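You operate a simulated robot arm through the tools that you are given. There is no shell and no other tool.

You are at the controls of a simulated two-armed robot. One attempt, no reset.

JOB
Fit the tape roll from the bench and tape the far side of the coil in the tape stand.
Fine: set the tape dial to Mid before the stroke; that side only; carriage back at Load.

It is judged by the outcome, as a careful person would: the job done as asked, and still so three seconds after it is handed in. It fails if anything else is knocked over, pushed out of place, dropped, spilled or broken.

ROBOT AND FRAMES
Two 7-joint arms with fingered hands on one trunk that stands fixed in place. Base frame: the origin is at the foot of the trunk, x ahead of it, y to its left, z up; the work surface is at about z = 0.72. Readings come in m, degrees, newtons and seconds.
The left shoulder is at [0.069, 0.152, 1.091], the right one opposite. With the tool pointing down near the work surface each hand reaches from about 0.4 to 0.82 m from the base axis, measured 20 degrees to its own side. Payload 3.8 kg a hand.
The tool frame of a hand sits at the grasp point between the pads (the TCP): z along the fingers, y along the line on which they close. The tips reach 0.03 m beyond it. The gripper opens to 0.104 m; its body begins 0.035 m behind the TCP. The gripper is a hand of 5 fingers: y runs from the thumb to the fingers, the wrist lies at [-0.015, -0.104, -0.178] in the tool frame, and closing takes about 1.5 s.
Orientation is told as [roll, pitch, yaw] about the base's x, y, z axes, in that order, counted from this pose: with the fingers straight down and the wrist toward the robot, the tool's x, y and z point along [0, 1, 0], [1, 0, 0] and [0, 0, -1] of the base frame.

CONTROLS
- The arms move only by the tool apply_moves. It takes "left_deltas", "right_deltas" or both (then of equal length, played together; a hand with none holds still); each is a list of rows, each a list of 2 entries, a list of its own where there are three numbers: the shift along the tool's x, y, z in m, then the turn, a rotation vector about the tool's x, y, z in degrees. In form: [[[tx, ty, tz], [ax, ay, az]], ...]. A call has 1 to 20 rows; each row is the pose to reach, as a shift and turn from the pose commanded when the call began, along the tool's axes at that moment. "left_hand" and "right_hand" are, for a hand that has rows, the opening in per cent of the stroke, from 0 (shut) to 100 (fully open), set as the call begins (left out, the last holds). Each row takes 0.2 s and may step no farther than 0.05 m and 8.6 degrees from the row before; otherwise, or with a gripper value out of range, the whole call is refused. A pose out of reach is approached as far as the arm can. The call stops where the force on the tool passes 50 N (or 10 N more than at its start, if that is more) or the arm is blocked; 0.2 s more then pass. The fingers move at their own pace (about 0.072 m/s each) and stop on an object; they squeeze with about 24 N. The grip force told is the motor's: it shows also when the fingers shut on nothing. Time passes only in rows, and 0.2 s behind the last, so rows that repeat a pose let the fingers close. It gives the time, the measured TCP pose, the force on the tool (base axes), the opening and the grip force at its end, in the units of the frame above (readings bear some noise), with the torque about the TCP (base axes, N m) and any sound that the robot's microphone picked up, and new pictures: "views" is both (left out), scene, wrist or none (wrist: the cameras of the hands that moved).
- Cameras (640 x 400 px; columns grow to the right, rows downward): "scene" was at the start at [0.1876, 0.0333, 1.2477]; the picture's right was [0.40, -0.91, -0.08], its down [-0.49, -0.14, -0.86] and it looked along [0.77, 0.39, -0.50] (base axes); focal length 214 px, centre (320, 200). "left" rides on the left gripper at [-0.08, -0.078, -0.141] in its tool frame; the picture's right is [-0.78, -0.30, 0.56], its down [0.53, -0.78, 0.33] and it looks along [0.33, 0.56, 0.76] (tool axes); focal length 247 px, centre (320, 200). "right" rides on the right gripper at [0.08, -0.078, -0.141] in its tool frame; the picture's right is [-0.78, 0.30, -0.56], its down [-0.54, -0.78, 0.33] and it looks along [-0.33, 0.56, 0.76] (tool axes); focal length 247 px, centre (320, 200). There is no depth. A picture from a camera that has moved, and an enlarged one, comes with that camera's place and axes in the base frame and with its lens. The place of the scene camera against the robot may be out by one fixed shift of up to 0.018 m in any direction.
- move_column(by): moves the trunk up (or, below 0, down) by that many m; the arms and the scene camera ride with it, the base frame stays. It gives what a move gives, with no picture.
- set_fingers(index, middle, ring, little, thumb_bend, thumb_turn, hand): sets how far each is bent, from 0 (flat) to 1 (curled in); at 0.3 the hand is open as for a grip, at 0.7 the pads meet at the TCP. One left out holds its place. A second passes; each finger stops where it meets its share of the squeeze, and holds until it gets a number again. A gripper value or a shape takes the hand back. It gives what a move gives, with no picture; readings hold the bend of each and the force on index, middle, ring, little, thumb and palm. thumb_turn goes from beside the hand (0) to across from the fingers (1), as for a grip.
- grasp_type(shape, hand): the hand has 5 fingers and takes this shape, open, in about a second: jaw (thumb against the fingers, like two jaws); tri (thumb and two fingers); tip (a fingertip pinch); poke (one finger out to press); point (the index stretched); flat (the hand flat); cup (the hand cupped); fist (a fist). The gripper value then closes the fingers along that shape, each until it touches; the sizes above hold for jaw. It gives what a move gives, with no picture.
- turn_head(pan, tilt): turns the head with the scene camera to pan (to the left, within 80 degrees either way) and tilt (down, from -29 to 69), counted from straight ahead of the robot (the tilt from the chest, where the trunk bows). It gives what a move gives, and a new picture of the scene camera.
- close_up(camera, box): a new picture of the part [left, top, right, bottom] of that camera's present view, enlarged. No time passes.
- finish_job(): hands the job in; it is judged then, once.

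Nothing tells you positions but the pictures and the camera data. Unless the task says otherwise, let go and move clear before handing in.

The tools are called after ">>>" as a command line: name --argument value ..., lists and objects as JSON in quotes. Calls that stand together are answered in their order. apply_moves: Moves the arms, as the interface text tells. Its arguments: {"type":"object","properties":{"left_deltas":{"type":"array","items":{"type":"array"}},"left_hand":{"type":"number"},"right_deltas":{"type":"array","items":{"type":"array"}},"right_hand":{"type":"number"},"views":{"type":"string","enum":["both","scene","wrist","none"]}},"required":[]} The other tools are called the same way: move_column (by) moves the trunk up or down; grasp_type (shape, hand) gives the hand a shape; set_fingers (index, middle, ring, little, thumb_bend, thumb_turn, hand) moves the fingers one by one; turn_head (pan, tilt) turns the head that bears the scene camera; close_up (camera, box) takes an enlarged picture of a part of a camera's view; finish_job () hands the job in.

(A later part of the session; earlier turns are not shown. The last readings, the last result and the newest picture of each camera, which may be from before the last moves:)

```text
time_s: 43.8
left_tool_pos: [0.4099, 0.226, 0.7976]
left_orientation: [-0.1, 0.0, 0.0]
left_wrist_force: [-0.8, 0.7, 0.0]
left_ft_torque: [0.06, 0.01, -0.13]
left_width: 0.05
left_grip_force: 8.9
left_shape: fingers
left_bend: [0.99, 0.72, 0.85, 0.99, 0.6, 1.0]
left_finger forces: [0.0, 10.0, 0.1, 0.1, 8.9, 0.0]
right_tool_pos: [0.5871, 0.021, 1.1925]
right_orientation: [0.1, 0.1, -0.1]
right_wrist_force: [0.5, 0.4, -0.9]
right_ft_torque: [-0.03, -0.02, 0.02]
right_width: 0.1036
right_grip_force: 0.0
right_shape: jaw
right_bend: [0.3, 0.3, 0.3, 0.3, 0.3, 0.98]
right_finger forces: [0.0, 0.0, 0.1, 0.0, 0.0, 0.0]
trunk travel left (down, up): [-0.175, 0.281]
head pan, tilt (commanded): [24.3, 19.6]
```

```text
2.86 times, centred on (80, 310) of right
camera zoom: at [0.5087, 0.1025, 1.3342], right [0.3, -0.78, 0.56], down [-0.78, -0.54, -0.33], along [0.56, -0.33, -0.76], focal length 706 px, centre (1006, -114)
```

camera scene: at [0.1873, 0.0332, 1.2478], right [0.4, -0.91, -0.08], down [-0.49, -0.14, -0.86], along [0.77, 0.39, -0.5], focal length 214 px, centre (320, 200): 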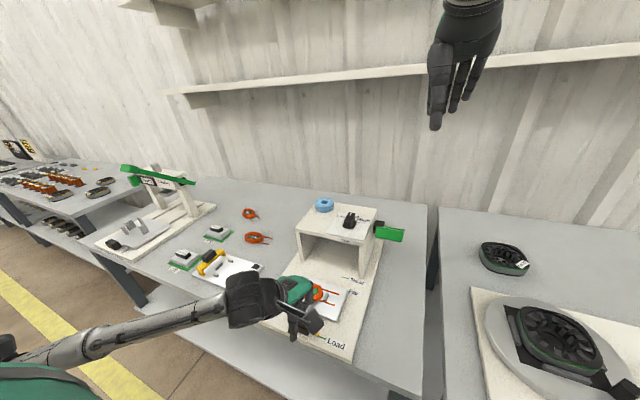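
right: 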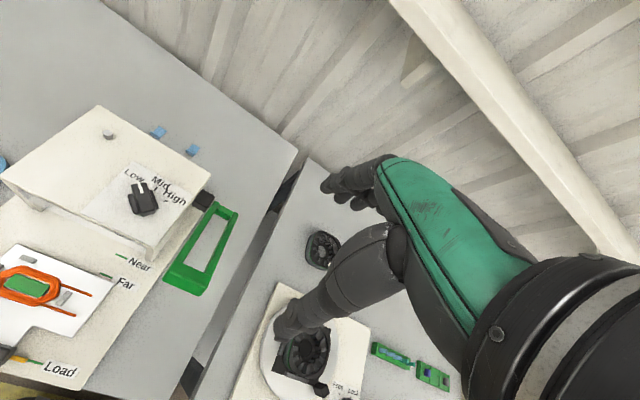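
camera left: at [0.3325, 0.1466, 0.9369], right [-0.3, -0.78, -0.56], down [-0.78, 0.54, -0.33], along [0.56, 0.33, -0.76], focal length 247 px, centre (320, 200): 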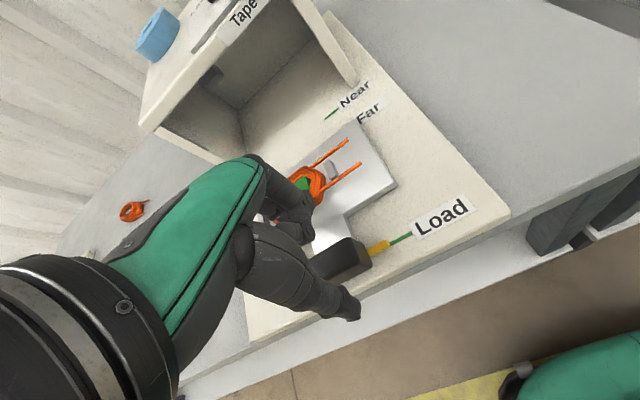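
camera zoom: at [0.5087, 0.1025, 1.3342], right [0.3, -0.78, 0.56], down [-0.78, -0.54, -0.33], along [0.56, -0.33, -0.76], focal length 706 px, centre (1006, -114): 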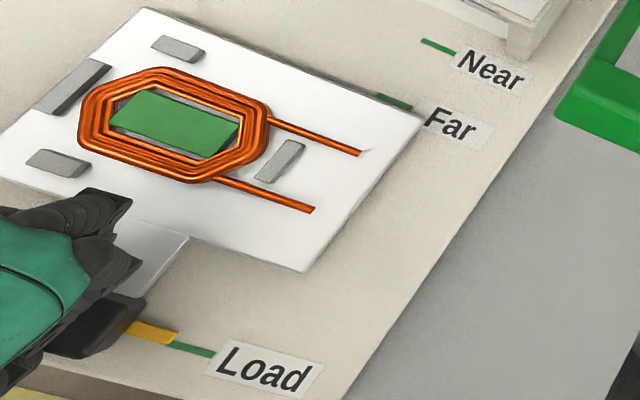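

The handle is pinched between thumb and middle finger. From the right camera, Load→Far is about 0.135 m; I'll slide the carriage forward most of the way and check the pointer.

>>> apply_moves --left_deltas '[[[0, 0.015, 0], [0, 0, 0]], [[0, 0.03, 0], [0, 0, 0]], [[0, 0.045, 0], [0, 0, 0]], [[0, 0.06, 0], [0, 0, 0]], [[0, 0.075, 0], [0, 0, 0]], [[0, 0.09, 0], [0, 0, 0]], [[0, 0.1, 0], [0, 0, 0]], [[0, 0.1, 0], [0, 0, 0]]]'

>>> close_up --camera "left" --box '[240, 130, 440, 310]'

>>> close_up --camera "right" --box '[0, 180, 200, 360]'

>>> close_up --camera "scene" --box '[260, 220, 380, 330]'

```text
time_s: 45.6
left_tool_pos: [0.5129, 0.2267, 0.7986]
left_orientation: [-0.1, 0.0, 0.0]
left_wrist_force: [0.7, -3.4, -1.3]
left_ft_torque: [-0.1, 0.0, -0.13]
left_width: 0.0498
left_grip_force: 8.6
left_shape: fingers
left_bend: [0.99, 0.72, 0.85, 0.99, 0.6, 1.0]
left_finger forces: [0.0, 9.2, 0.0, 0.0, 8.1, 0.0]
right_tool_pos: [0.5871, 0.0212, 1.1934]
right_orientation: [0.0, 0.1, 0.0]
right_wrist_force: [0.3, 0.7, -0.3]
right_ft_torque: [0.01, -0.02, -0.01]
right_width: 0.1035
right_grip_force: 0.1
right_shape: jaw
right_bend: [0.3, 0.3, 0.3, 0.3, 0.3, 0.98]
right_finger forces: [0.1, 0.0, 0.1, 0.0, 0.0, 0.1]
trunk travel left (down, up): [-0.175, 0.281]
head pan, tilt (commanded): [24.3, 19.6]
camera scene: at [0.1876, 0.0328, 1.2477], right [0.4, -0.91, -0.09], down [-0.49, -0.14, -0.86], along [0.77, 0.39, -0.5], focal length 214 px, centre (320, 200)
camera left: at [0.4333, 0.1471, 0.9396], right [-0.3, -0.78, -0.56], down [-0.78, 0.54, -0.33], along [0.56, 0.33, -0.76], focal length 247 px, centre (320, 200)
```

scene: 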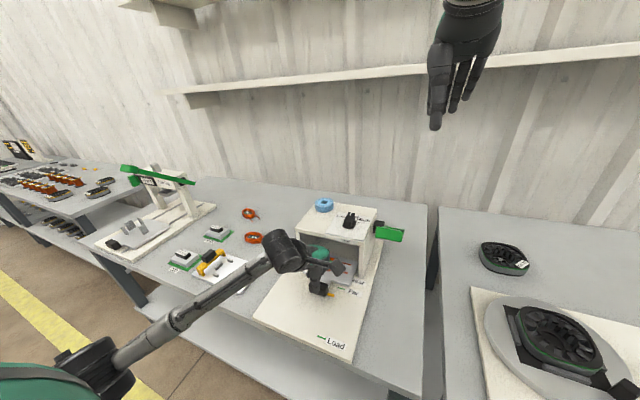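
left: 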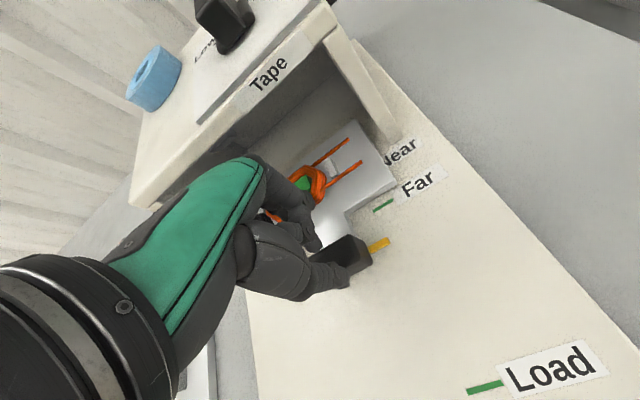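

```text
2.22 times, centred on (340, 220) of left
camera zoom: at [0.4333, 0.1471, 0.9396], right [-0.3, -0.78, -0.56], down [-0.78, 0.54, -0.33], along [0.56, 0.33, -0.76], focal length 549 px, centre (276, 156)
```

zoom: 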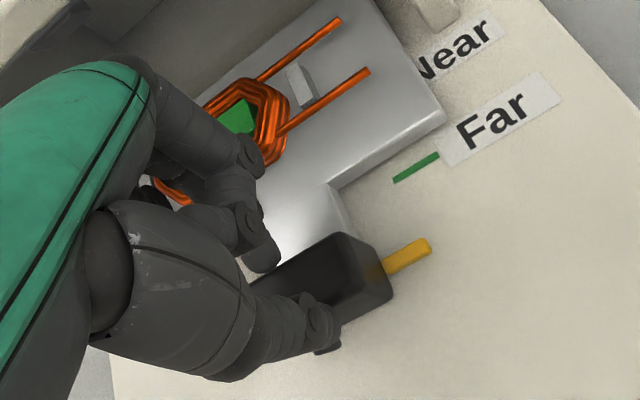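

```text
2.22 times, centred on (100, 270) of right
camera zoom: at [0.5087, 0.1018, 1.3342], right [0.3, -0.78, 0.56], down [-0.78, -0.53, -0.33], along [0.56, -0.33, -0.76], focal length 549 px, centre (809, 44)
```

zoom: 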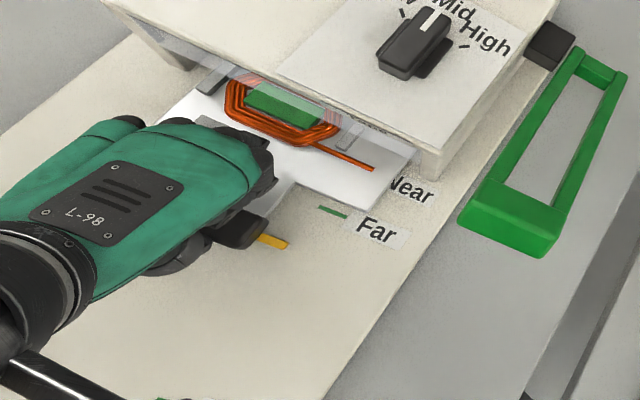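

```text
3.64 times, centred on (320, 275) of scene
camera zoom: at [0.1876, 0.0328, 1.2477], right [0.4, -0.91, -0.09], down [-0.49, -0.14, -0.86], along [0.77, 0.39, -0.5], focal length 780 px, centre (320, -73)
```

zoom: 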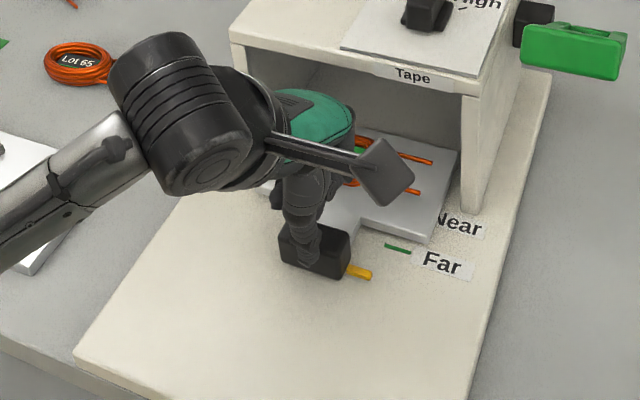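

The pointer is about 30 mm short of the Far mark. Moving on in smaller steps while watching clearance between the knuckles and the roof edge.

>>> apply_moves --left_deltas '[[[0, 0.008, 0], [0, 0, 0]], [[0, 0.016, 0], [0, 0, 0]], [[0, 0.016, 0], [0, 0, 0]]]'

>>> close_up --camera "left" --box '[240, 130, 440, 310]'

>>> close_up --camera "right" --box '[30, 160, 190, 300]'

>>> close_up --camera "scene" --box '[280, 220, 370, 300]'

```text
time_s: 46.4
left_tool_pos: [0.5282, 0.228, 0.7985]
left_orientation: [0.0, 0.0, -0.1]
left_wrist_force: [0.5, -1.7, -0.2]
left_ft_torque: [-0.07, 0.02, -0.13]
left_width: 0.0499
left_grip_force: 9.4
left_shape: fingers
left_bend: [0.99, 0.72, 0.85, 0.99, 0.6, 1.0]
left_finger forces: [0.0, 9.2, 0.1, 0.0, 8.6, 0.0]
right_tool_pos: [0.5871, 0.0217, 1.1946]
right_orientation: [0.0, 0.0, 0.0]
right_wrist_force: [0.3, 0.4, -0.1]
right_ft_torque: [-0.03, 0.0, -0.02]
right_width: 0.1035
right_grip_force: 0.0
right_shape: jaw
right_bend: [0.3, 0.3, 0.3, 0.3, 0.3, 0.98]
right_finger forces: [0.0, 0.0, 0.0, 0.0, 0.0, 0.1]
trunk travel left (down, up): [-0.175, 0.281]
head pan, tilt (commanded): [24.3, 19.6]
camera scene: at [0.1875, 0.033, 1.2478], right [0.4, -0.91, -0.09], down [-0.49, -0.14, -0.86], along [0.77, 0.39, -0.5], focal length 214 px, centre (320, 200)
camera left: at [0.449, 0.1472, 0.9395], right [-0.3, -0.78, -0.56], down [-0.78, 0.54, -0.33], along [0.56, 0.33, -0.76], focal length 247 px, centre (320, 200)
```

scene: 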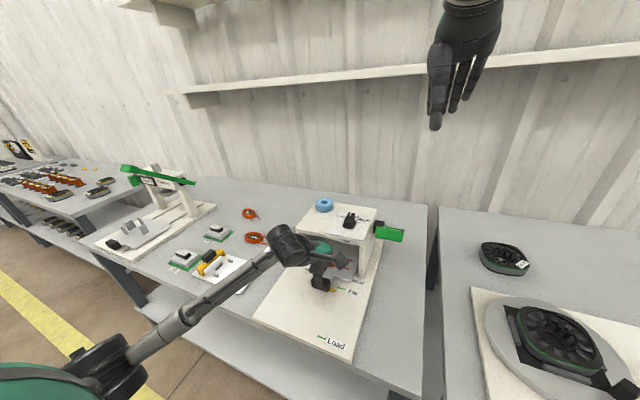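
left: 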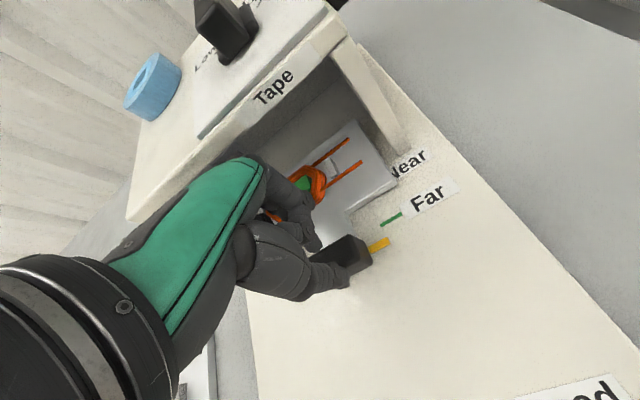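

```text
2.22 times, centred on (340, 220) of left
camera zoom: at [0.449, 0.1472, 0.9395], right [-0.3, -0.78, -0.56], down [-0.78, 0.54, -0.33], along [0.56, 0.33, -0.76], focal length 549 px, centre (276, 156)
```

zoom: 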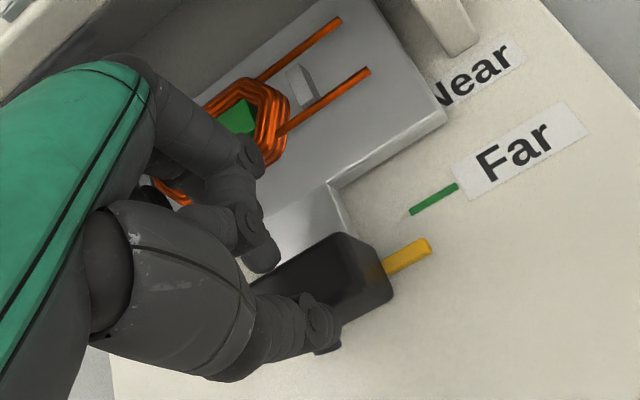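

```text
2.86 times, centred on (110, 230) of right
camera zoom: at [0.5085, 0.102, 1.3343], right [0.3, -0.78, 0.56], down [-0.78, -0.53, -0.33], along [0.56, -0.33, -0.76], focal length 706 px, centre (920, 114)
```

zoom: 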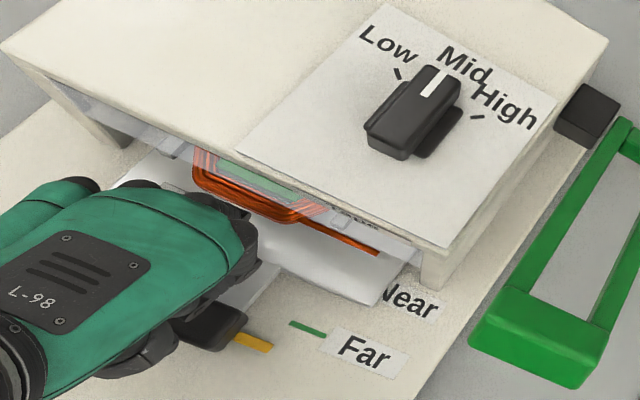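

```text
5.00 times, centred on (325, 260) of scene
camera zoom: at [0.1875, 0.033, 1.2478], right [0.4, -0.91, -0.09], down [-0.49, -0.14, -0.86], along [0.77, 0.39, -0.5], focal length 1072 px, centre (295, -100)
```

zoom: 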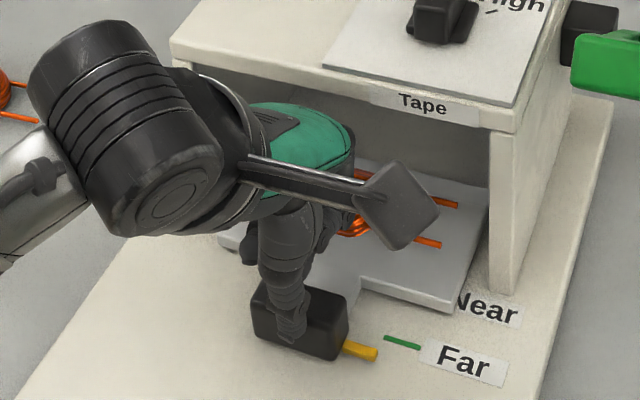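

About 15 mm remain. To keep the knuckles clear of the roof edge I'll lean the hand back 6° while finishing the push.

>>> apply_moves --left_deltas '[[[0, 0.003, 0], [-2, 0, 0]], [[0, 0.007, 0], [-4, 0, 0]], [[0, 0.0105, 0], [-6, 0, 0]], [[0, 0.0105, 0], [-6, 0, 0]]]'

>>> close_up --camera "left" --box '[260, 150, 440, 310]'

>>> close_up --camera "right" --box '[30, 160, 190, 300]'

>>> close_up --camera "scene" --box '[280, 220, 370, 300]'

```text
time_s: 47.4
left_tool_pos: [0.5378, 0.227, 0.7993]
left_orientation: [0.0, -6.1, -0.1]
left_wrist_force: [2.0, -3.5, 3.7]
left_ft_torque: [-0.07, -0.09, -0.17]
left_width: 0.0489
left_grip_force: 9.7
left_shape: fingers
left_bend: [0.99, 0.72, 0.85, 0.99, 0.62, 1.0]
left_finger forces: [0.0, 10.9, 0.0, 0.1, 8.4, 0.0]
right_tool_pos: [0.5879, 0.0214, 1.1928]
right_orientation: [0.0, 0.1, 0.0]
right_wrist_force: [-0.2, 0.1, 0.7]
right_ft_torque: [-0.03, 0.02, -0.01]
right_width: 0.1037
right_grip_force: 0.0
right_shape: jaw
right_bend: [0.3, 0.3, 0.3, 0.3, 0.3, 0.98]
right_finger forces: [0.0, 0.0, 0.1, 0.1, 0.1, 0.1]
trunk travel left (down, up): [-0.175, 0.281]
head pan, tilt (commanded): [24.3, 19.6]
camera scene: at [0.1875, 0.0326, 1.2478], right [0.4, -0.91, -0.09], down [-0.49, -0.14, -0.86], along [0.77, 0.39, -0.5], focal length 214 px, centre (320, 200)
camera left: at [0.4446, 0.1474, 0.9308], right [-0.24, -0.78, -0.59], down [-0.74, 0.54, -0.41], along [0.63, 0.33, -0.7], focal length 247 px, centre (320, 200)
```

scene: 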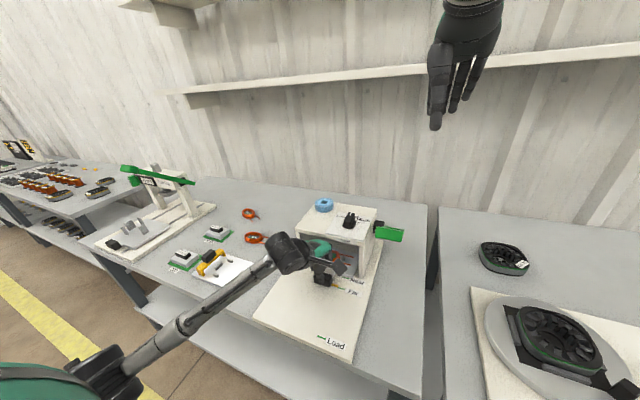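
left: 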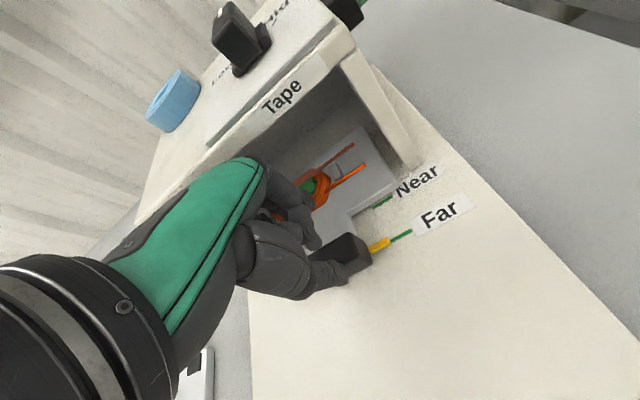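

```text
2.50 times, centred on (350, 230) of left
camera zoom: at [0.4446, 0.1474, 0.9308], right [-0.24, -0.78, -0.59], down [-0.74, 0.54, -0.41], along [0.63, 0.33, -0.7], focal length 617 px, centre (245, 125)
```

zoom: 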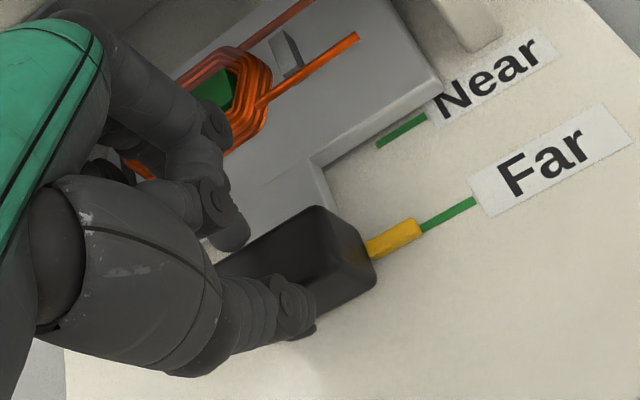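

```text
2.86 times, centred on (110, 230) of right
camera zoom: at [0.5086, 0.1015, 1.3344], right [0.3, -0.78, 0.56], down [-0.78, -0.53, -0.33], along [0.56, -0.33, -0.76], focal length 706 px, centre (920, 114)
```

zoom: 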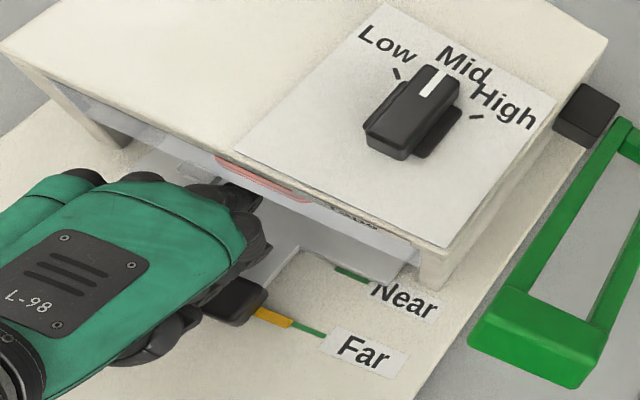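

```text
5.00 times, centred on (325, 260) of scene
camera zoom: at [0.1875, 0.0326, 1.2478], right [0.4, -0.91, -0.09], down [-0.49, -0.14, -0.86], along [0.77, 0.39, -0.5], focal length 1072 px, centre (295, -100)
```

zoom: 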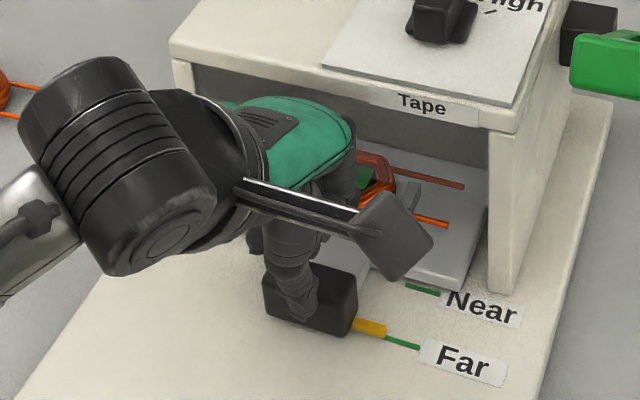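

The yellow pointer now lines up with the Far mark in all three views. I'll keep holding the carriage with the left hand and bring the right hand, as a fist turned sideways to stay clear of the left wrist, above the lever's end bar (about x 0.556, y 0.074, z 0.94).

>>> grasp_type --shape "fist" --hand "right"

>>> apply_moves --right_deltas '[[[0.006, -0.005, 0.01], [0, 0, -7.5]], [[0.013, -0.01, 0.025], [0, 0, -15]], [[0.019, -0.015, 0.04], [0, 0, -22.5]], [[0.026, -0.02, 0.055], [0, 0, -30]], [[0.032, -0.024, 0.07], [0, 0, -37.5]], [[0.038, -0.029, 0.085], [0, 0, -45]], [[0.045, -0.034, 0.1], [0, 0, -52.5]], [[0.051, -0.039, 0.11], [0, 0, -60]], [[0.051, -0.039, 0.11], [0, 0, -60]]]'

>>> close_up --camera "scene" --box '[320, 130, 460, 280]'

>>> close_up --camera "left" --box '[200, 0, 520, 250]'

```text
time_s: 48.3
left_tool_pos: [0.5375, 0.2278, 0.7993]
left_orientation: [0.0, -6.1, -0.1]
left_wrist_force: [3.5, -3.1, 6.5]
left_ft_torque: [-0.03, -0.13, -0.16]
left_width: 0.0491
left_grip_force: 11.1
left_shape: fingers
left_bend: [0.99, 0.72, 0.85, 0.99, 0.62, 1.0]
left_finger forces: [0.0, 13.0, 0.1, 0.0, 8.2, 0.0]
right_tool_pos: [0.5875, 0.0207, 1.1931]
right_orientation: [0.1, 0.0, 0.0]
right_wrist_force: [-0.8, -0.4, 0.1]
right_ft_torque: [0.01, 0.0, -0.01]
right_width: 0.0
right_grip_force: 0.1
right_shape: fist
right_bend: [1.0, 1.0, 1.0, 1.0, 0.86, 0.85]
right_finger forces: [0.0, 0.0, 0.1, 0.1, 0.0, 0.0]
trunk travel left (down, up): [-0.175, 0.281]
head pan, tilt (commanded): [24.3, 19.6]
```

```text
time_s: 50.3
left_tool_pos: [0.5363, 0.2267, 0.7985]
left_orientation: [-0.1, -6.1, -0.2]
left_wrist_force: [4.0, -2.1, 8.2]
left_ft_torque: [0.03, -0.15, -0.16]
left_width: 0.0489
left_grip_force: 11.7
left_shape: fingers
left_bend: [0.99, 0.65, 0.85, 0.99, 0.62, 1.0]
left_finger forces: [0.1, 14.2, 0.0, 0.0, 8.5, 0.0]
right_tool_pos: [0.5492, 0.0683, 1.0885]
right_orientation: [0.1, 0.0, 56.4]
right_wrist_force: [-0.1, -0.2, -0.3]
right_ft_torque: [0.03, 0.02, 0.01]
right_width: 0.0
right_grip_force: 0.0
right_shape: fist
right_bend: [1.0, 1.0, 1.0, 1.0, 0.86, 0.85]
right_finger forces: [0.0, 0.0, 0.0, 0.0, 0.0, 0.1]
right hand out of reach, approached as far as the arm can: row 8, 9
trunk travel left (down, up): [-0.175, 0.281]
head pan, tilt (commanded): [24.3, 19.6]
camera scene: at [0.1872, 0.0325, 1.2478], right [0.4, -0.91, -0.09], down [-0.49, -0.14, -0.86], along [0.77, 0.39, -0.5], focal length 214 px, centre (320, 200)
camera right: at [0.4391, 0.0499, 1.2288], right [0.81, -0.18, 0.56], down [0.01, -0.94, -0.33], along [0.59, 0.28, -0.76], focal length 247 px, centre (320, 200)
```

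scene: 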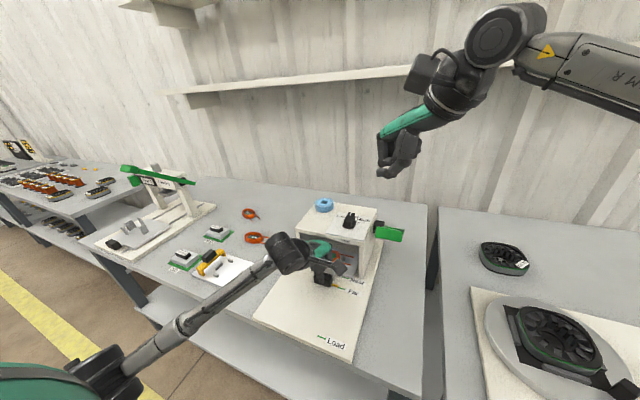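
right: 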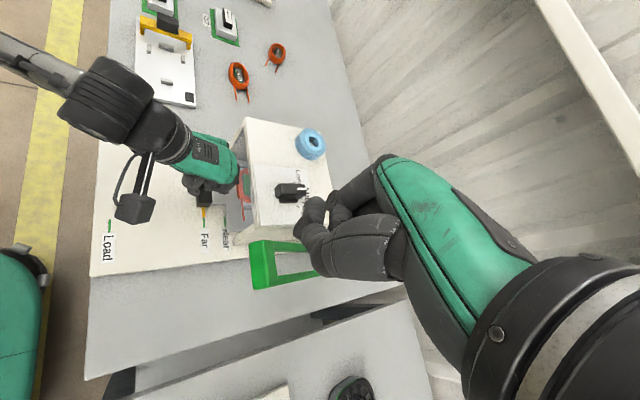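

```text
2.67 times, centred on (390, 205) of scene
camera zoom: at [0.1872, 0.0325, 1.2478], right [0.4, -0.91, -0.09], down [-0.49, -0.14, -0.86], along [0.77, 0.39, -0.5], focal length 572 px, centre (133, 187)
```

zoom: 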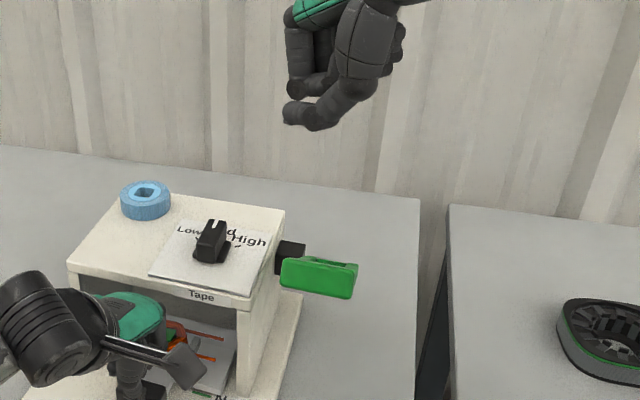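

```text
1.60 times, centred on (360, 125) of left
camera zoom: at [0.4443, 0.1474, 0.9305], right [-0.24, -0.78, -0.59], down [-0.74, 0.54, -0.41], along [0.63, 0.33, -0.7], focal length 395 px, centre (256, 320)
```

zoom: 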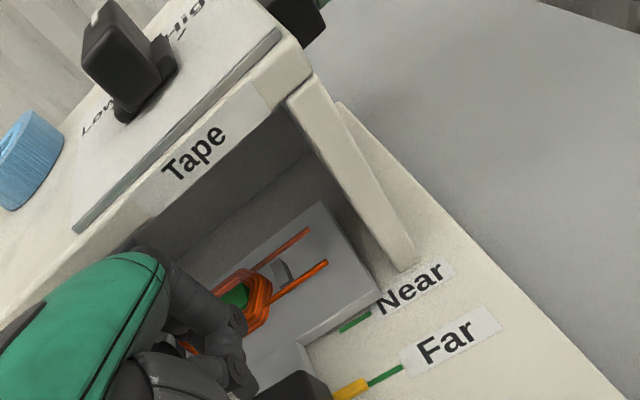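

The right thumb is the lowest part of the fist, which is not good for pressing. I'll tuck the thumb beside the hand and check again.

>>> set_fingers --hand "right" --index 1.0 --middle 1.0 --ring 1.0 --little 1.0 --thumb_bend 0.6 --thumb_turn 0.0

>>> close_up --camera "scene" --box '[340, 90, 440, 250]'

>>> close_up --camera "right" --box '[200, 140, 480, 320]'

```text
time_s: 51.3
left_tool_pos: [0.5369, 0.2272, 0.7997]
left_orientation: [0.0, -6.0, -0.1]
left_wrist_force: [3.6, -1.6, 7.7]
left_ft_torque: [0.02, -0.11, -0.17]
left_width: 0.049
left_grip_force: 11.6
left_shape: fingers
left_bend: [0.99, 0.65, 0.85, 0.99, 0.62, 1.0]
left_finger forces: [0.1, 14.3, 0.0, 0.0, 8.2, 0.1]
right_tool_pos: [0.5491, 0.07, 1.0885]
right_orientation: [0.0, 0.0, 56.4]
right_wrist_force: [0.3, -0.8, -0.5]
right_ft_torque: [0.0, 0.01, 0.0]
right_width: 0.0777
right_grip_force: 0.0
right_shape: fingers
right_bend: [1.0, 1.0, 1.0, 1.0, 0.6, 0.0]
right_finger forces: [0.1, 0.0, 0.1, 0.1, 0.0, 0.1]
trunk travel left (down, up): [-0.175, 0.281]
head pan, tilt (commanded): [24.3, 19.6]
```

```text
2.50 times, centred on (390, 170) of scene
camera zoom: at [0.1872, 0.0326, 1.2478], right [0.4, -0.91, -0.09], down [-0.49, -0.14, -0.86], along [0.77, 0.39, -0.5], focal length 536 px, centre (145, 275)
```

zoom: 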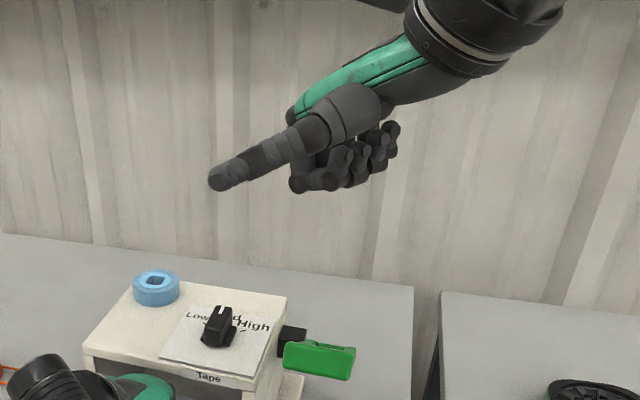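

```text
2.22 times, centred on (340, 230) of right
camera zoom: at [0.439, 0.0501, 1.2289], right [0.81, -0.19, 0.56], down [0.01, -0.94, -0.33], along [0.59, 0.28, -0.76], focal length 549 px, centre (276, 133)
```

zoom: 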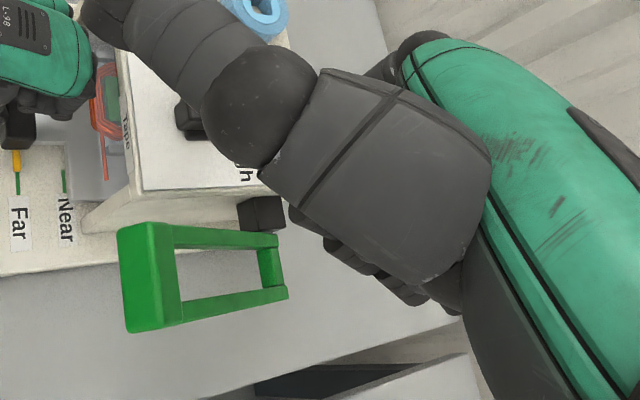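

>>> set_fingers --hand "right" --thumb_bend 1.0 --thumb_turn 0.3

>>> close_up --camera "scene" --box '[340, 90, 440, 250]'

>>> close_up --camera "right" --box '[200, 140, 480, 320]'

```text
time_s: 52.3
left_tool_pos: [0.5372, 0.2274, 0.7994]
left_orientation: [0.0, -6.0, -0.1]
left_wrist_force: [3.1, -2.1, 8.4]
left_ft_torque: [0.0, -0.15, -0.15]
left_width: 0.0489
left_grip_force: 10.9
left_shape: fingers
left_bend: [0.99, 0.65, 0.85, 0.99, 0.62, 1.0]
left_finger forces: [0.0, 14.3, 0.0, 0.0, 8.4, 0.0]
right_tool_pos: [0.5501, 0.0699, 1.0883]
right_orientation: [0.0, -0.1, 56.3]
right_wrist_force: [0.1, 0.0, 0.1]
right_ft_torque: [0.02, 0.03, 0.0]
right_width: 0.0401
right_grip_force: 0.1
right_shape: fingers
right_bend: [1.0, 1.0, 1.0, 1.0, 1.0, 0.31]
right_finger forces: [0.0, 0.1, 0.0, 0.0, 0.1, 0.0]
trunk travel left (down, up): [-0.175, 0.281]
head pan, tilt (commanded): [24.3, 19.6]
```

```text
2.50 times, centred on (390, 170) of scene
camera zoom: at [0.1872, 0.0326, 1.2478], right [0.4, -0.91, -0.09], down [-0.49, -0.14, -0.86], along [0.77, 0.39, -0.5], focal length 536 px, centre (145, 275)
```

zoom: 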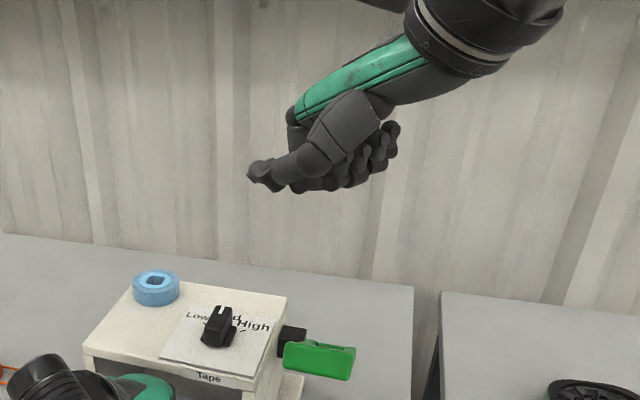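

```text
2.22 times, centred on (340, 230) of right
camera zoom: at [0.4391, 0.0501, 1.2289], right [0.81, -0.19, 0.56], down [0.01, -0.94, -0.33], along [0.59, 0.28, -0.76], focal length 549 px, centre (276, 133)
```

zoom: 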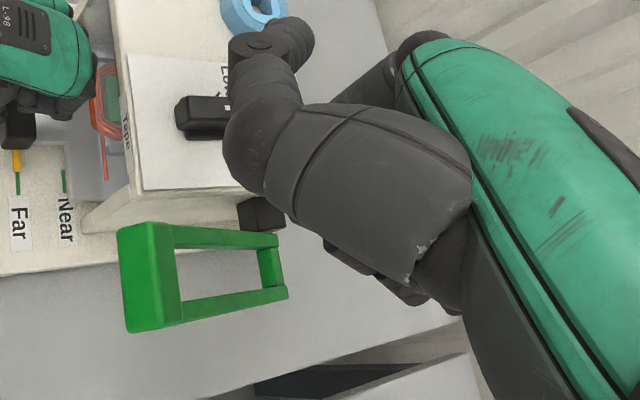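

The thumb is now tucked along the fist, whose bottom is about level with the grasp point. I'll lower the fist to just above the lever's end bar.

>>> apply_moves --right_deltas '[[[-0.0006, -0.008, 0.03], [0, 0, 5]], [[-0.0012, -0.016, 0.06], [0, 0, 5]], [[-0.0018, -0.0232, 0.085], [0, 0, 5]], [[-0.0018, -0.0232, 0.1], [0, 0, 5]], [[-0.0018, -0.0232, 0.1], [0, 0, 5]]]'

>>> close_up --camera "scene" --box '[320, 150, 440, 290]'

>>> close_up --camera "right" --box '[160, 140, 440, 340]'

>>> close_up --camera "left" --box '[260, 0, 600, 250]'

```text
time_s: 53.5
left_tool_pos: [0.5358, 0.2276, 0.799]
left_orientation: [-0.1, -6.1, -0.1]
left_wrist_force: [3.6, -2.2, 8.5]
left_ft_torque: [0.02, -0.14, -0.18]
left_width: 0.0488
left_grip_force: 12.1
left_shape: fingers
left_bend: [0.99, 0.65, 0.85, 0.99, 0.62, 1.0]
left_finger forces: [0.1, 14.4, 0.0, 0.0, 8.5, 0.0]
right_tool_pos: [0.539, 0.0478, 0.9863]
right_orientation: [0.0, 0.0, 51.2]
right_wrist_force: [-0.5, 0.7, 0.3]
right_ft_torque: [0.0, 0.01, -0.01]
right_width: 0.0403
right_grip_force: 0.0
right_shape: fingers
right_bend: [1.0, 1.0, 1.0, 1.0, 1.0, 0.31]
right_finger forces: [0.0, 0.1, 0.0, 0.0, 0.0, 0.1]
trunk travel left (down, up): [-0.175, 0.281]
head pan, tilt (commanded): [24.3, 19.6]
camera scene: at [0.1872, 0.0326, 1.2478], right [0.4, -0.91, -0.09], down [-0.49, -0.14, -0.86], along [0.77, 0.39, -0.5], focal length 214 px, centre (320, 200)
camera right: at [0.4277, 0.0381, 1.1281], right [0.79, -0.26, 0.56], down [-0.07, -0.94, -0.33], along [0.61, 0.22, -0.76], focal length 247 px, centre (320, 200)
```

scene: 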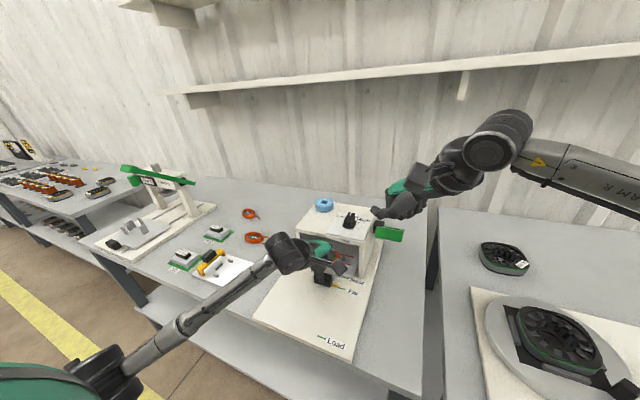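
right: 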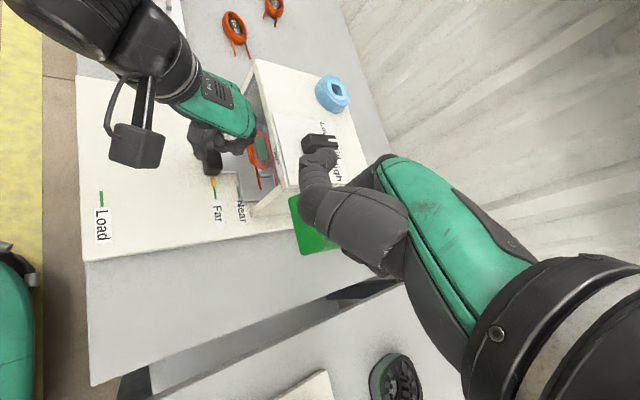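

```text
2.86 times, centred on (380, 220) of scene
camera zoom: at [0.1872, 0.0326, 1.2478], right [0.4, -0.91, -0.09], down [-0.49, -0.14, -0.86], along [0.77, 0.39, -0.5], focal length 613 px, centre (149, 143)
```

zoom: 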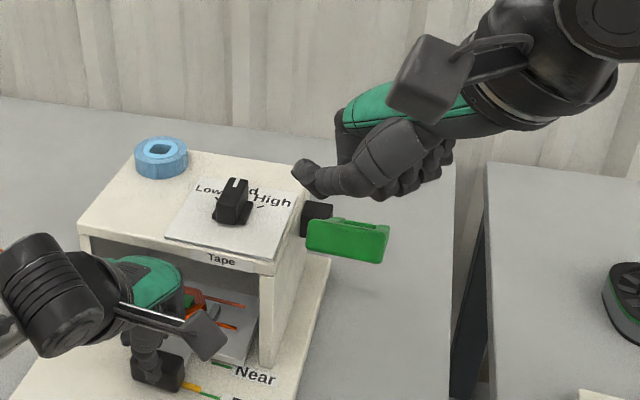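

```text
2.00 times, centred on (300, 240) of right
camera zoom: at [0.4277, 0.0381, 1.1281], right [0.79, -0.26, 0.56], down [-0.07, -0.94, -0.33], along [0.61, 0.22, -0.76], focal length 494 px, centre (360, 120)
```

zoom: 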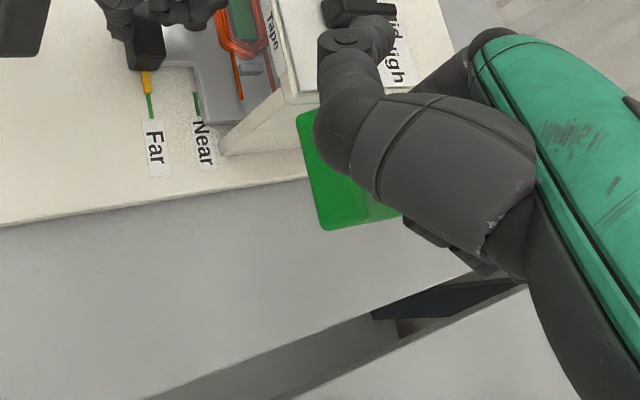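

```text
1.60 times, centred on (430, 125) of left
camera zoom: at [0.4442, 0.1474, 0.9305], right [-0.24, -0.78, -0.59], down [-0.74, 0.54, -0.41], along [0.63, 0.33, -0.7], focal length 395 px, centre (144, 320)
```

zoom: 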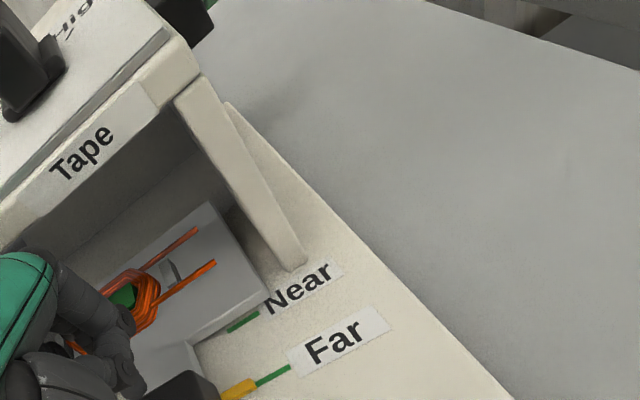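

The fist is centred above the end bar. I'll come down in small steps and feel for contact, following the lever's arc (which moves toward me as it goes down).

>>> apply_moves --right_deltas '[[[0, 0, 0.015], [0, 0, 0]], [[0, 0, 0.03], [0, 0, 0]], [[0, 0, 0.04], [0, 0, 0]], [[0.003, -0.0025, 0.048], [0, 0, 0]], [[0.006, -0.005, 0.056], [0, 0, 0]]]'

>>> close_up --camera "scene" --box '[320, 150, 440, 290]'

>>> close_up --camera "right" --box '[160, 140, 440, 340]'

```text
time_s: 54.7
left_tool_pos: [0.535, 0.2271, 0.7986]
left_orientation: [0.0, -6.0, 0.0]
left_wrist_force: [3.3, -1.5, 8.2]
left_ft_torque: [0.02, -0.15, -0.16]
left_width: 0.0487
left_grip_force: 11.0
left_shape: fingers
left_bend: [0.99, 0.65, 0.85, 0.99, 0.62, 1.0]
left_finger forces: [0.1, 14.2, 0.0, 0.1, 8.4, 0.0]
right_tool_pos: [0.5306, 0.0501, 0.931]
right_orientation: [0.2, 0.0, 51.2]
right_wrist_force: [0.3, 0.4, 0.1]
right_ft_torque: [0.0, 0.03, 0.0]
right_width: 0.0401
right_grip_force: 0.3
right_shape: fingers
right_bend: [1.0, 1.0, 1.0, 1.0, 1.0, 0.31]
right_finger forces: [0.1, 0.4, 0.1, 0.0, 0.0, 0.1]
trunk travel left (down, up): [-0.175, 0.281]
head pan, tilt (commanded): [24.3, 19.6]
camera scene: at [0.1872, 0.0325, 1.2478], right [0.4, -0.91, -0.09], down [-0.49, -0.14, -0.86], along [0.77, 0.39, -0.5], focal length 214 px, centre (320, 200)
camera right: at [0.4193, 0.039, 1.0721], right [0.79, -0.26, 0.56], down [-0.07, -0.94, -0.33], along [0.61, 0.22, -0.76], focal length 247 px, centre (320, 200)
```

scene: 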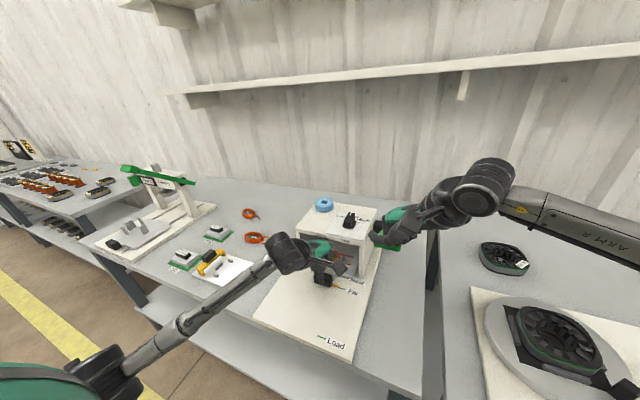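
right: 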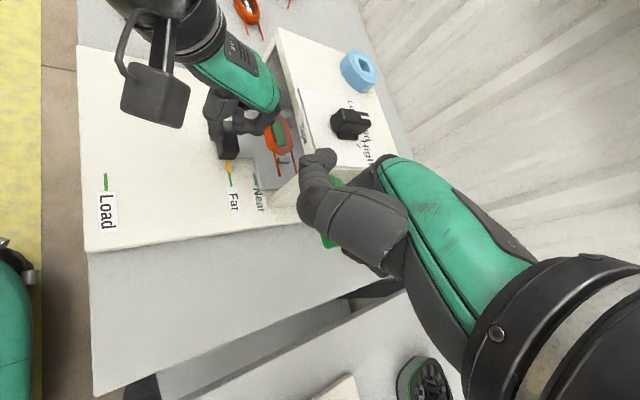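

```text
2.86 times, centred on (380, 220) of scene
camera zoom: at [0.1872, 0.0325, 1.2478], right [0.4, -0.91, -0.09], down [-0.49, -0.14, -0.86], along [0.77, 0.39, -0.5], focal length 613 px, centre (149, 143)
```

zoom: 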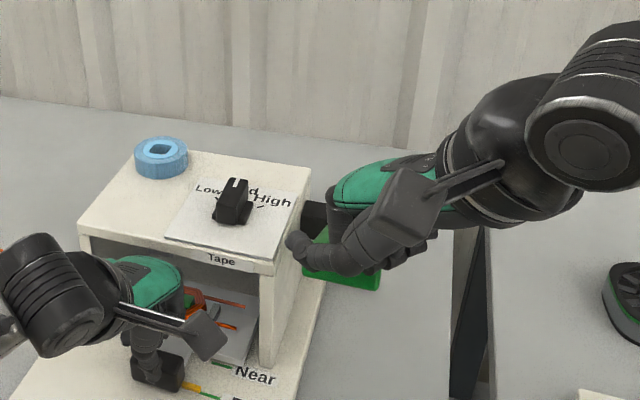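

```text
2.00 times, centred on (300, 240) of right
camera zoom: at [0.4193, 0.039, 1.0721], right [0.79, -0.26, 0.56], down [-0.07, -0.94, -0.33], along [0.61, 0.22, -0.76], focal length 494 px, centre (360, 120)
```

zoom: 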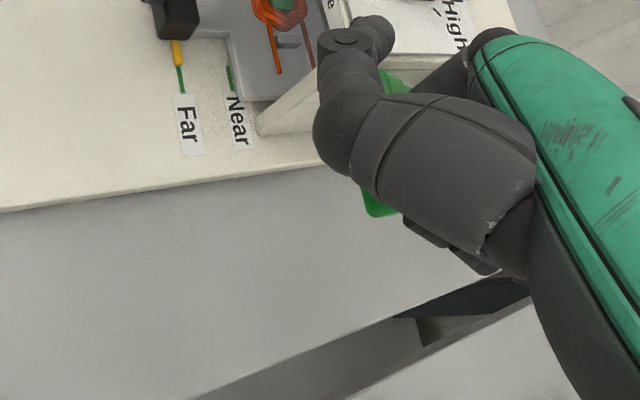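

The lever is moving down with almost no resistance. Continuing the stroke along the arc.

>>> apply_moves --right_deltas '[[[0.004, -0.003, 0.012], [0, 0, 0]], [[0.007, -0.006, 0.024], [0, 0, 0]], [[0.01, -0.008, 0.036], [0, 0, 0]], [[0.012, -0.01, 0.048], [0, 0, 0]], [[0.012, -0.01, 0.048], [0, 0, 0]]]'

>>> close_up --camera "scene" --box '[320, 180, 440, 320]'

>>> close_up --camera "right" --box '[160, 100, 440, 300]'

```text
time_s: 55.9
left_tool_pos: [0.5367, 0.2265, 0.7985]
left_orientation: [0.0, -6.0, -0.1]
left_wrist_force: [3.6, -1.6, 7.0]
left_ft_torque: [0.03, -0.16, -0.16]
left_width: 0.049
left_grip_force: 11.3
left_shape: fingers
left_bend: [0.99, 0.65, 0.85, 0.99, 0.62, 1.0]
left_finger forces: [0.0, 14.1, 0.0, 0.0, 8.6, 0.0]
right_tool_pos: [0.5147, 0.0483, 0.8827]
right_orientation: [0.2, 0.1, 51.3]
right_wrist_force: [-0.4, 0.0, 0.0]
right_ft_torque: [0.01, -0.01, 0.04]
right_width: 0.0404
right_grip_force: 0.4
right_shape: fingers
right_bend: [1.0, 1.0, 1.0, 1.0, 1.0, 0.31]
right_finger forces: [0.1, 0.7, 0.0, 0.0, 0.0, 0.0]
trunk travel left (down, up): [-0.175, 0.281]
head pan, tilt (commanded): [24.3, 19.6]
camera scene: at [0.1871, 0.0326, 1.2478], right [0.4, -0.91, -0.09], down [-0.49, -0.14, -0.86], along [0.77, 0.39, -0.5], focal length 214 px, centre (320, 200)
camera right: at [0.403, 0.039, 1.0242], right [0.79, -0.26, 0.56], down [-0.07, -0.94, -0.33], along [0.61, 0.23, -0.76], focal length 247 px, centre (320, 200)
```

scene: 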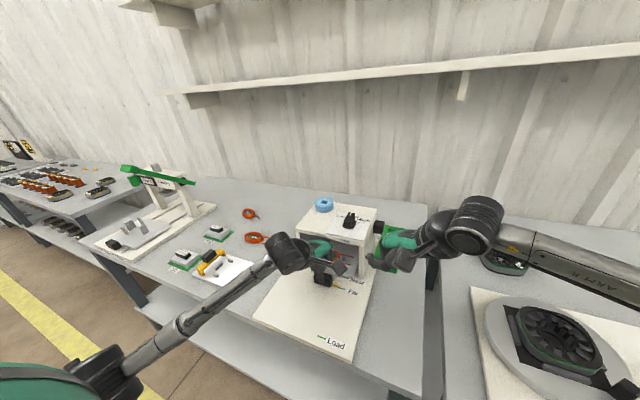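
right: 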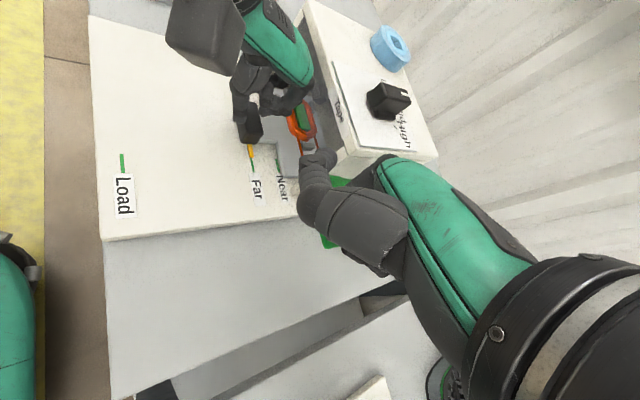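

```text
2.86 times, centred on (380, 250) of scene
camera zoom: at [0.1871, 0.0326, 1.2478], right [0.4, -0.91, -0.09], down [-0.49, -0.14, -0.86], along [0.77, 0.39, -0.5], focal length 613 px, centre (149, 57)
```

zoom: 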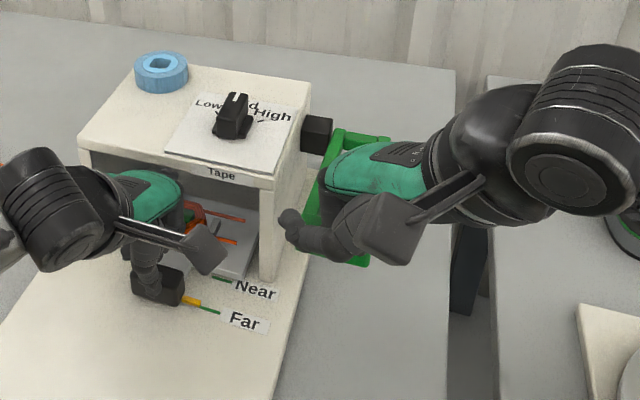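

```text
2.00 times, centred on (300, 200) of right
camera zoom: at [0.403, 0.039, 1.0242], right [0.79, -0.26, 0.56], down [-0.07, -0.94, -0.33], along [0.61, 0.23, -0.76], focal length 494 px, centre (360, 200)
```

zoom: 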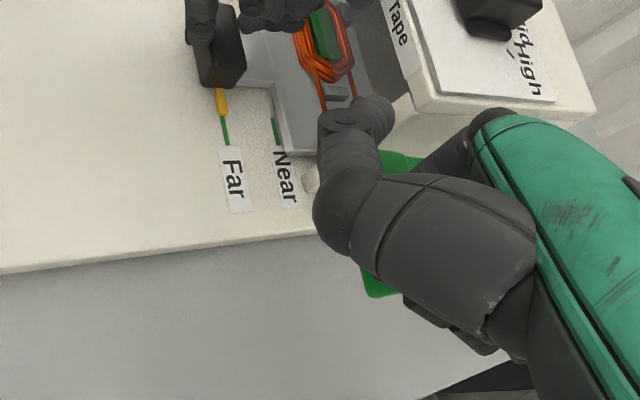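

The lever follows the fist with hardly any resistance and is now near level. Continuing down.

>>> apply_moves --right_deltas '[[[0.002, -0.0015, 0.012], [0, 0, 0]], [[0.004, -0.003, 0.024], [0, 0, 0]], [[0.005, -0.004, 0.036], [0, 0, 0]], [[0.005, -0.004, 0.048], [0, 0, 0]], [[0.005, -0.004, 0.048], [0, 0, 0]]]'

>>> close_up --camera "scene" --box '[320, 180, 440, 320]'

>>> close_up --camera "right" --box '[160, 100, 440, 300]'

```text
time_s: 57.1
left_tool_pos: [0.5372, 0.2276, 0.7993]
left_orientation: [0.0, -5.9, -0.1]
left_wrist_force: [4.0, -2.7, 7.2]
left_ft_torque: [0.02, -0.13, -0.18]
left_width: 0.0488
left_grip_force: 11.4
left_shape: fingers
left_bend: [0.99, 0.65, 0.85, 0.99, 0.62, 1.0]
left_finger forces: [0.0, 14.0, 0.0, 0.1, 8.5, 0.0]
right_tool_pos: [0.5081, 0.0487, 0.8358]
right_orientation: [0.0, 0.0, 51.2]
right_wrist_force: [-1.2, -0.6, 1.9]
right_ft_torque: [0.01, -0.06, 0.01]
right_width: 0.0399
right_grip_force: 0.0
right_shape: fingers
right_bend: [1.0, 1.0, 1.0, 1.0, 1.0, 0.31]
right_finger forces: [0.1, 1.1, 0.0, 0.1, 0.1, 0.0]
trunk travel left (down, up): [-0.175, 0.281]
head pan, tilt (commanded): [24.3, 19.6]
camera scene: at [0.1871, 0.0326, 1.2478], right [0.4, -0.91, -0.09], down [-0.49, -0.14, -0.86], along [0.77, 0.39, -0.5], focal length 214 px, centre (320, 200)
camera right: at [0.3966, 0.0391, 0.9766], right [0.79, -0.26, 0.56], down [-0.07, -0.94, -0.33], along [0.61, 0.22, -0.76], focal length 247 px, centre (320, 200)
```

scene: 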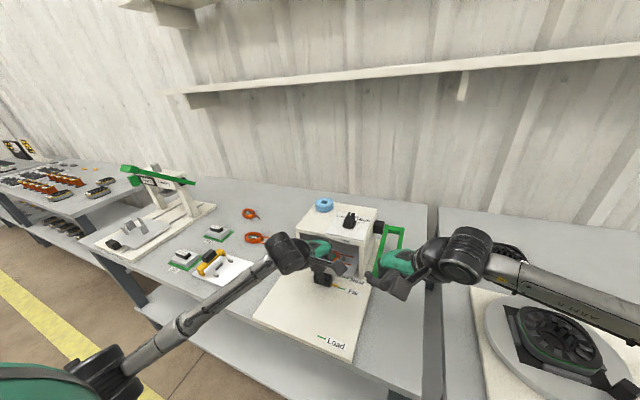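
right: 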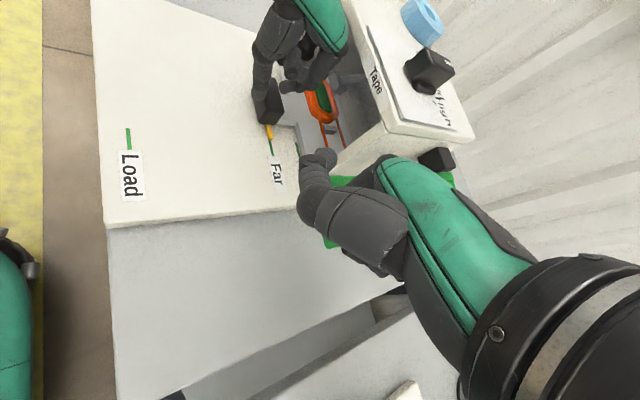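

```text
2.86 times, centred on (380, 250) of scene
camera zoom: at [0.1871, 0.0326, 1.2478], right [0.4, -0.91, -0.09], down [-0.49, -0.14, -0.86], along [0.77, 0.39, -0.5], focal length 613 px, centre (149, 57)
```

zoom: 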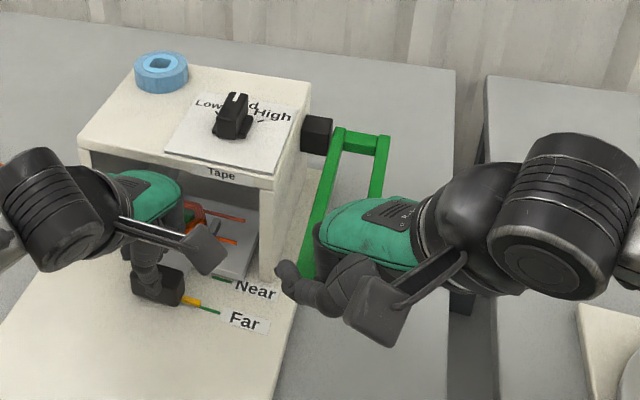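

```text
2.00 times, centred on (300, 200) of right
camera zoom: at [0.3966, 0.0391, 0.9766], right [0.79, -0.26, 0.56], down [-0.07, -0.94, -0.33], along [0.61, 0.22, -0.76], focal length 494 px, centre (360, 200)
```

zoom: 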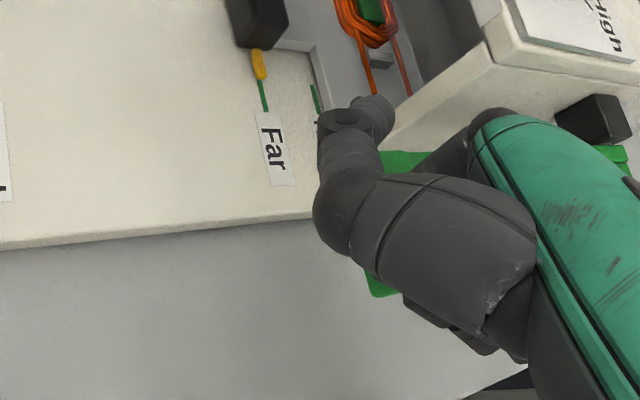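

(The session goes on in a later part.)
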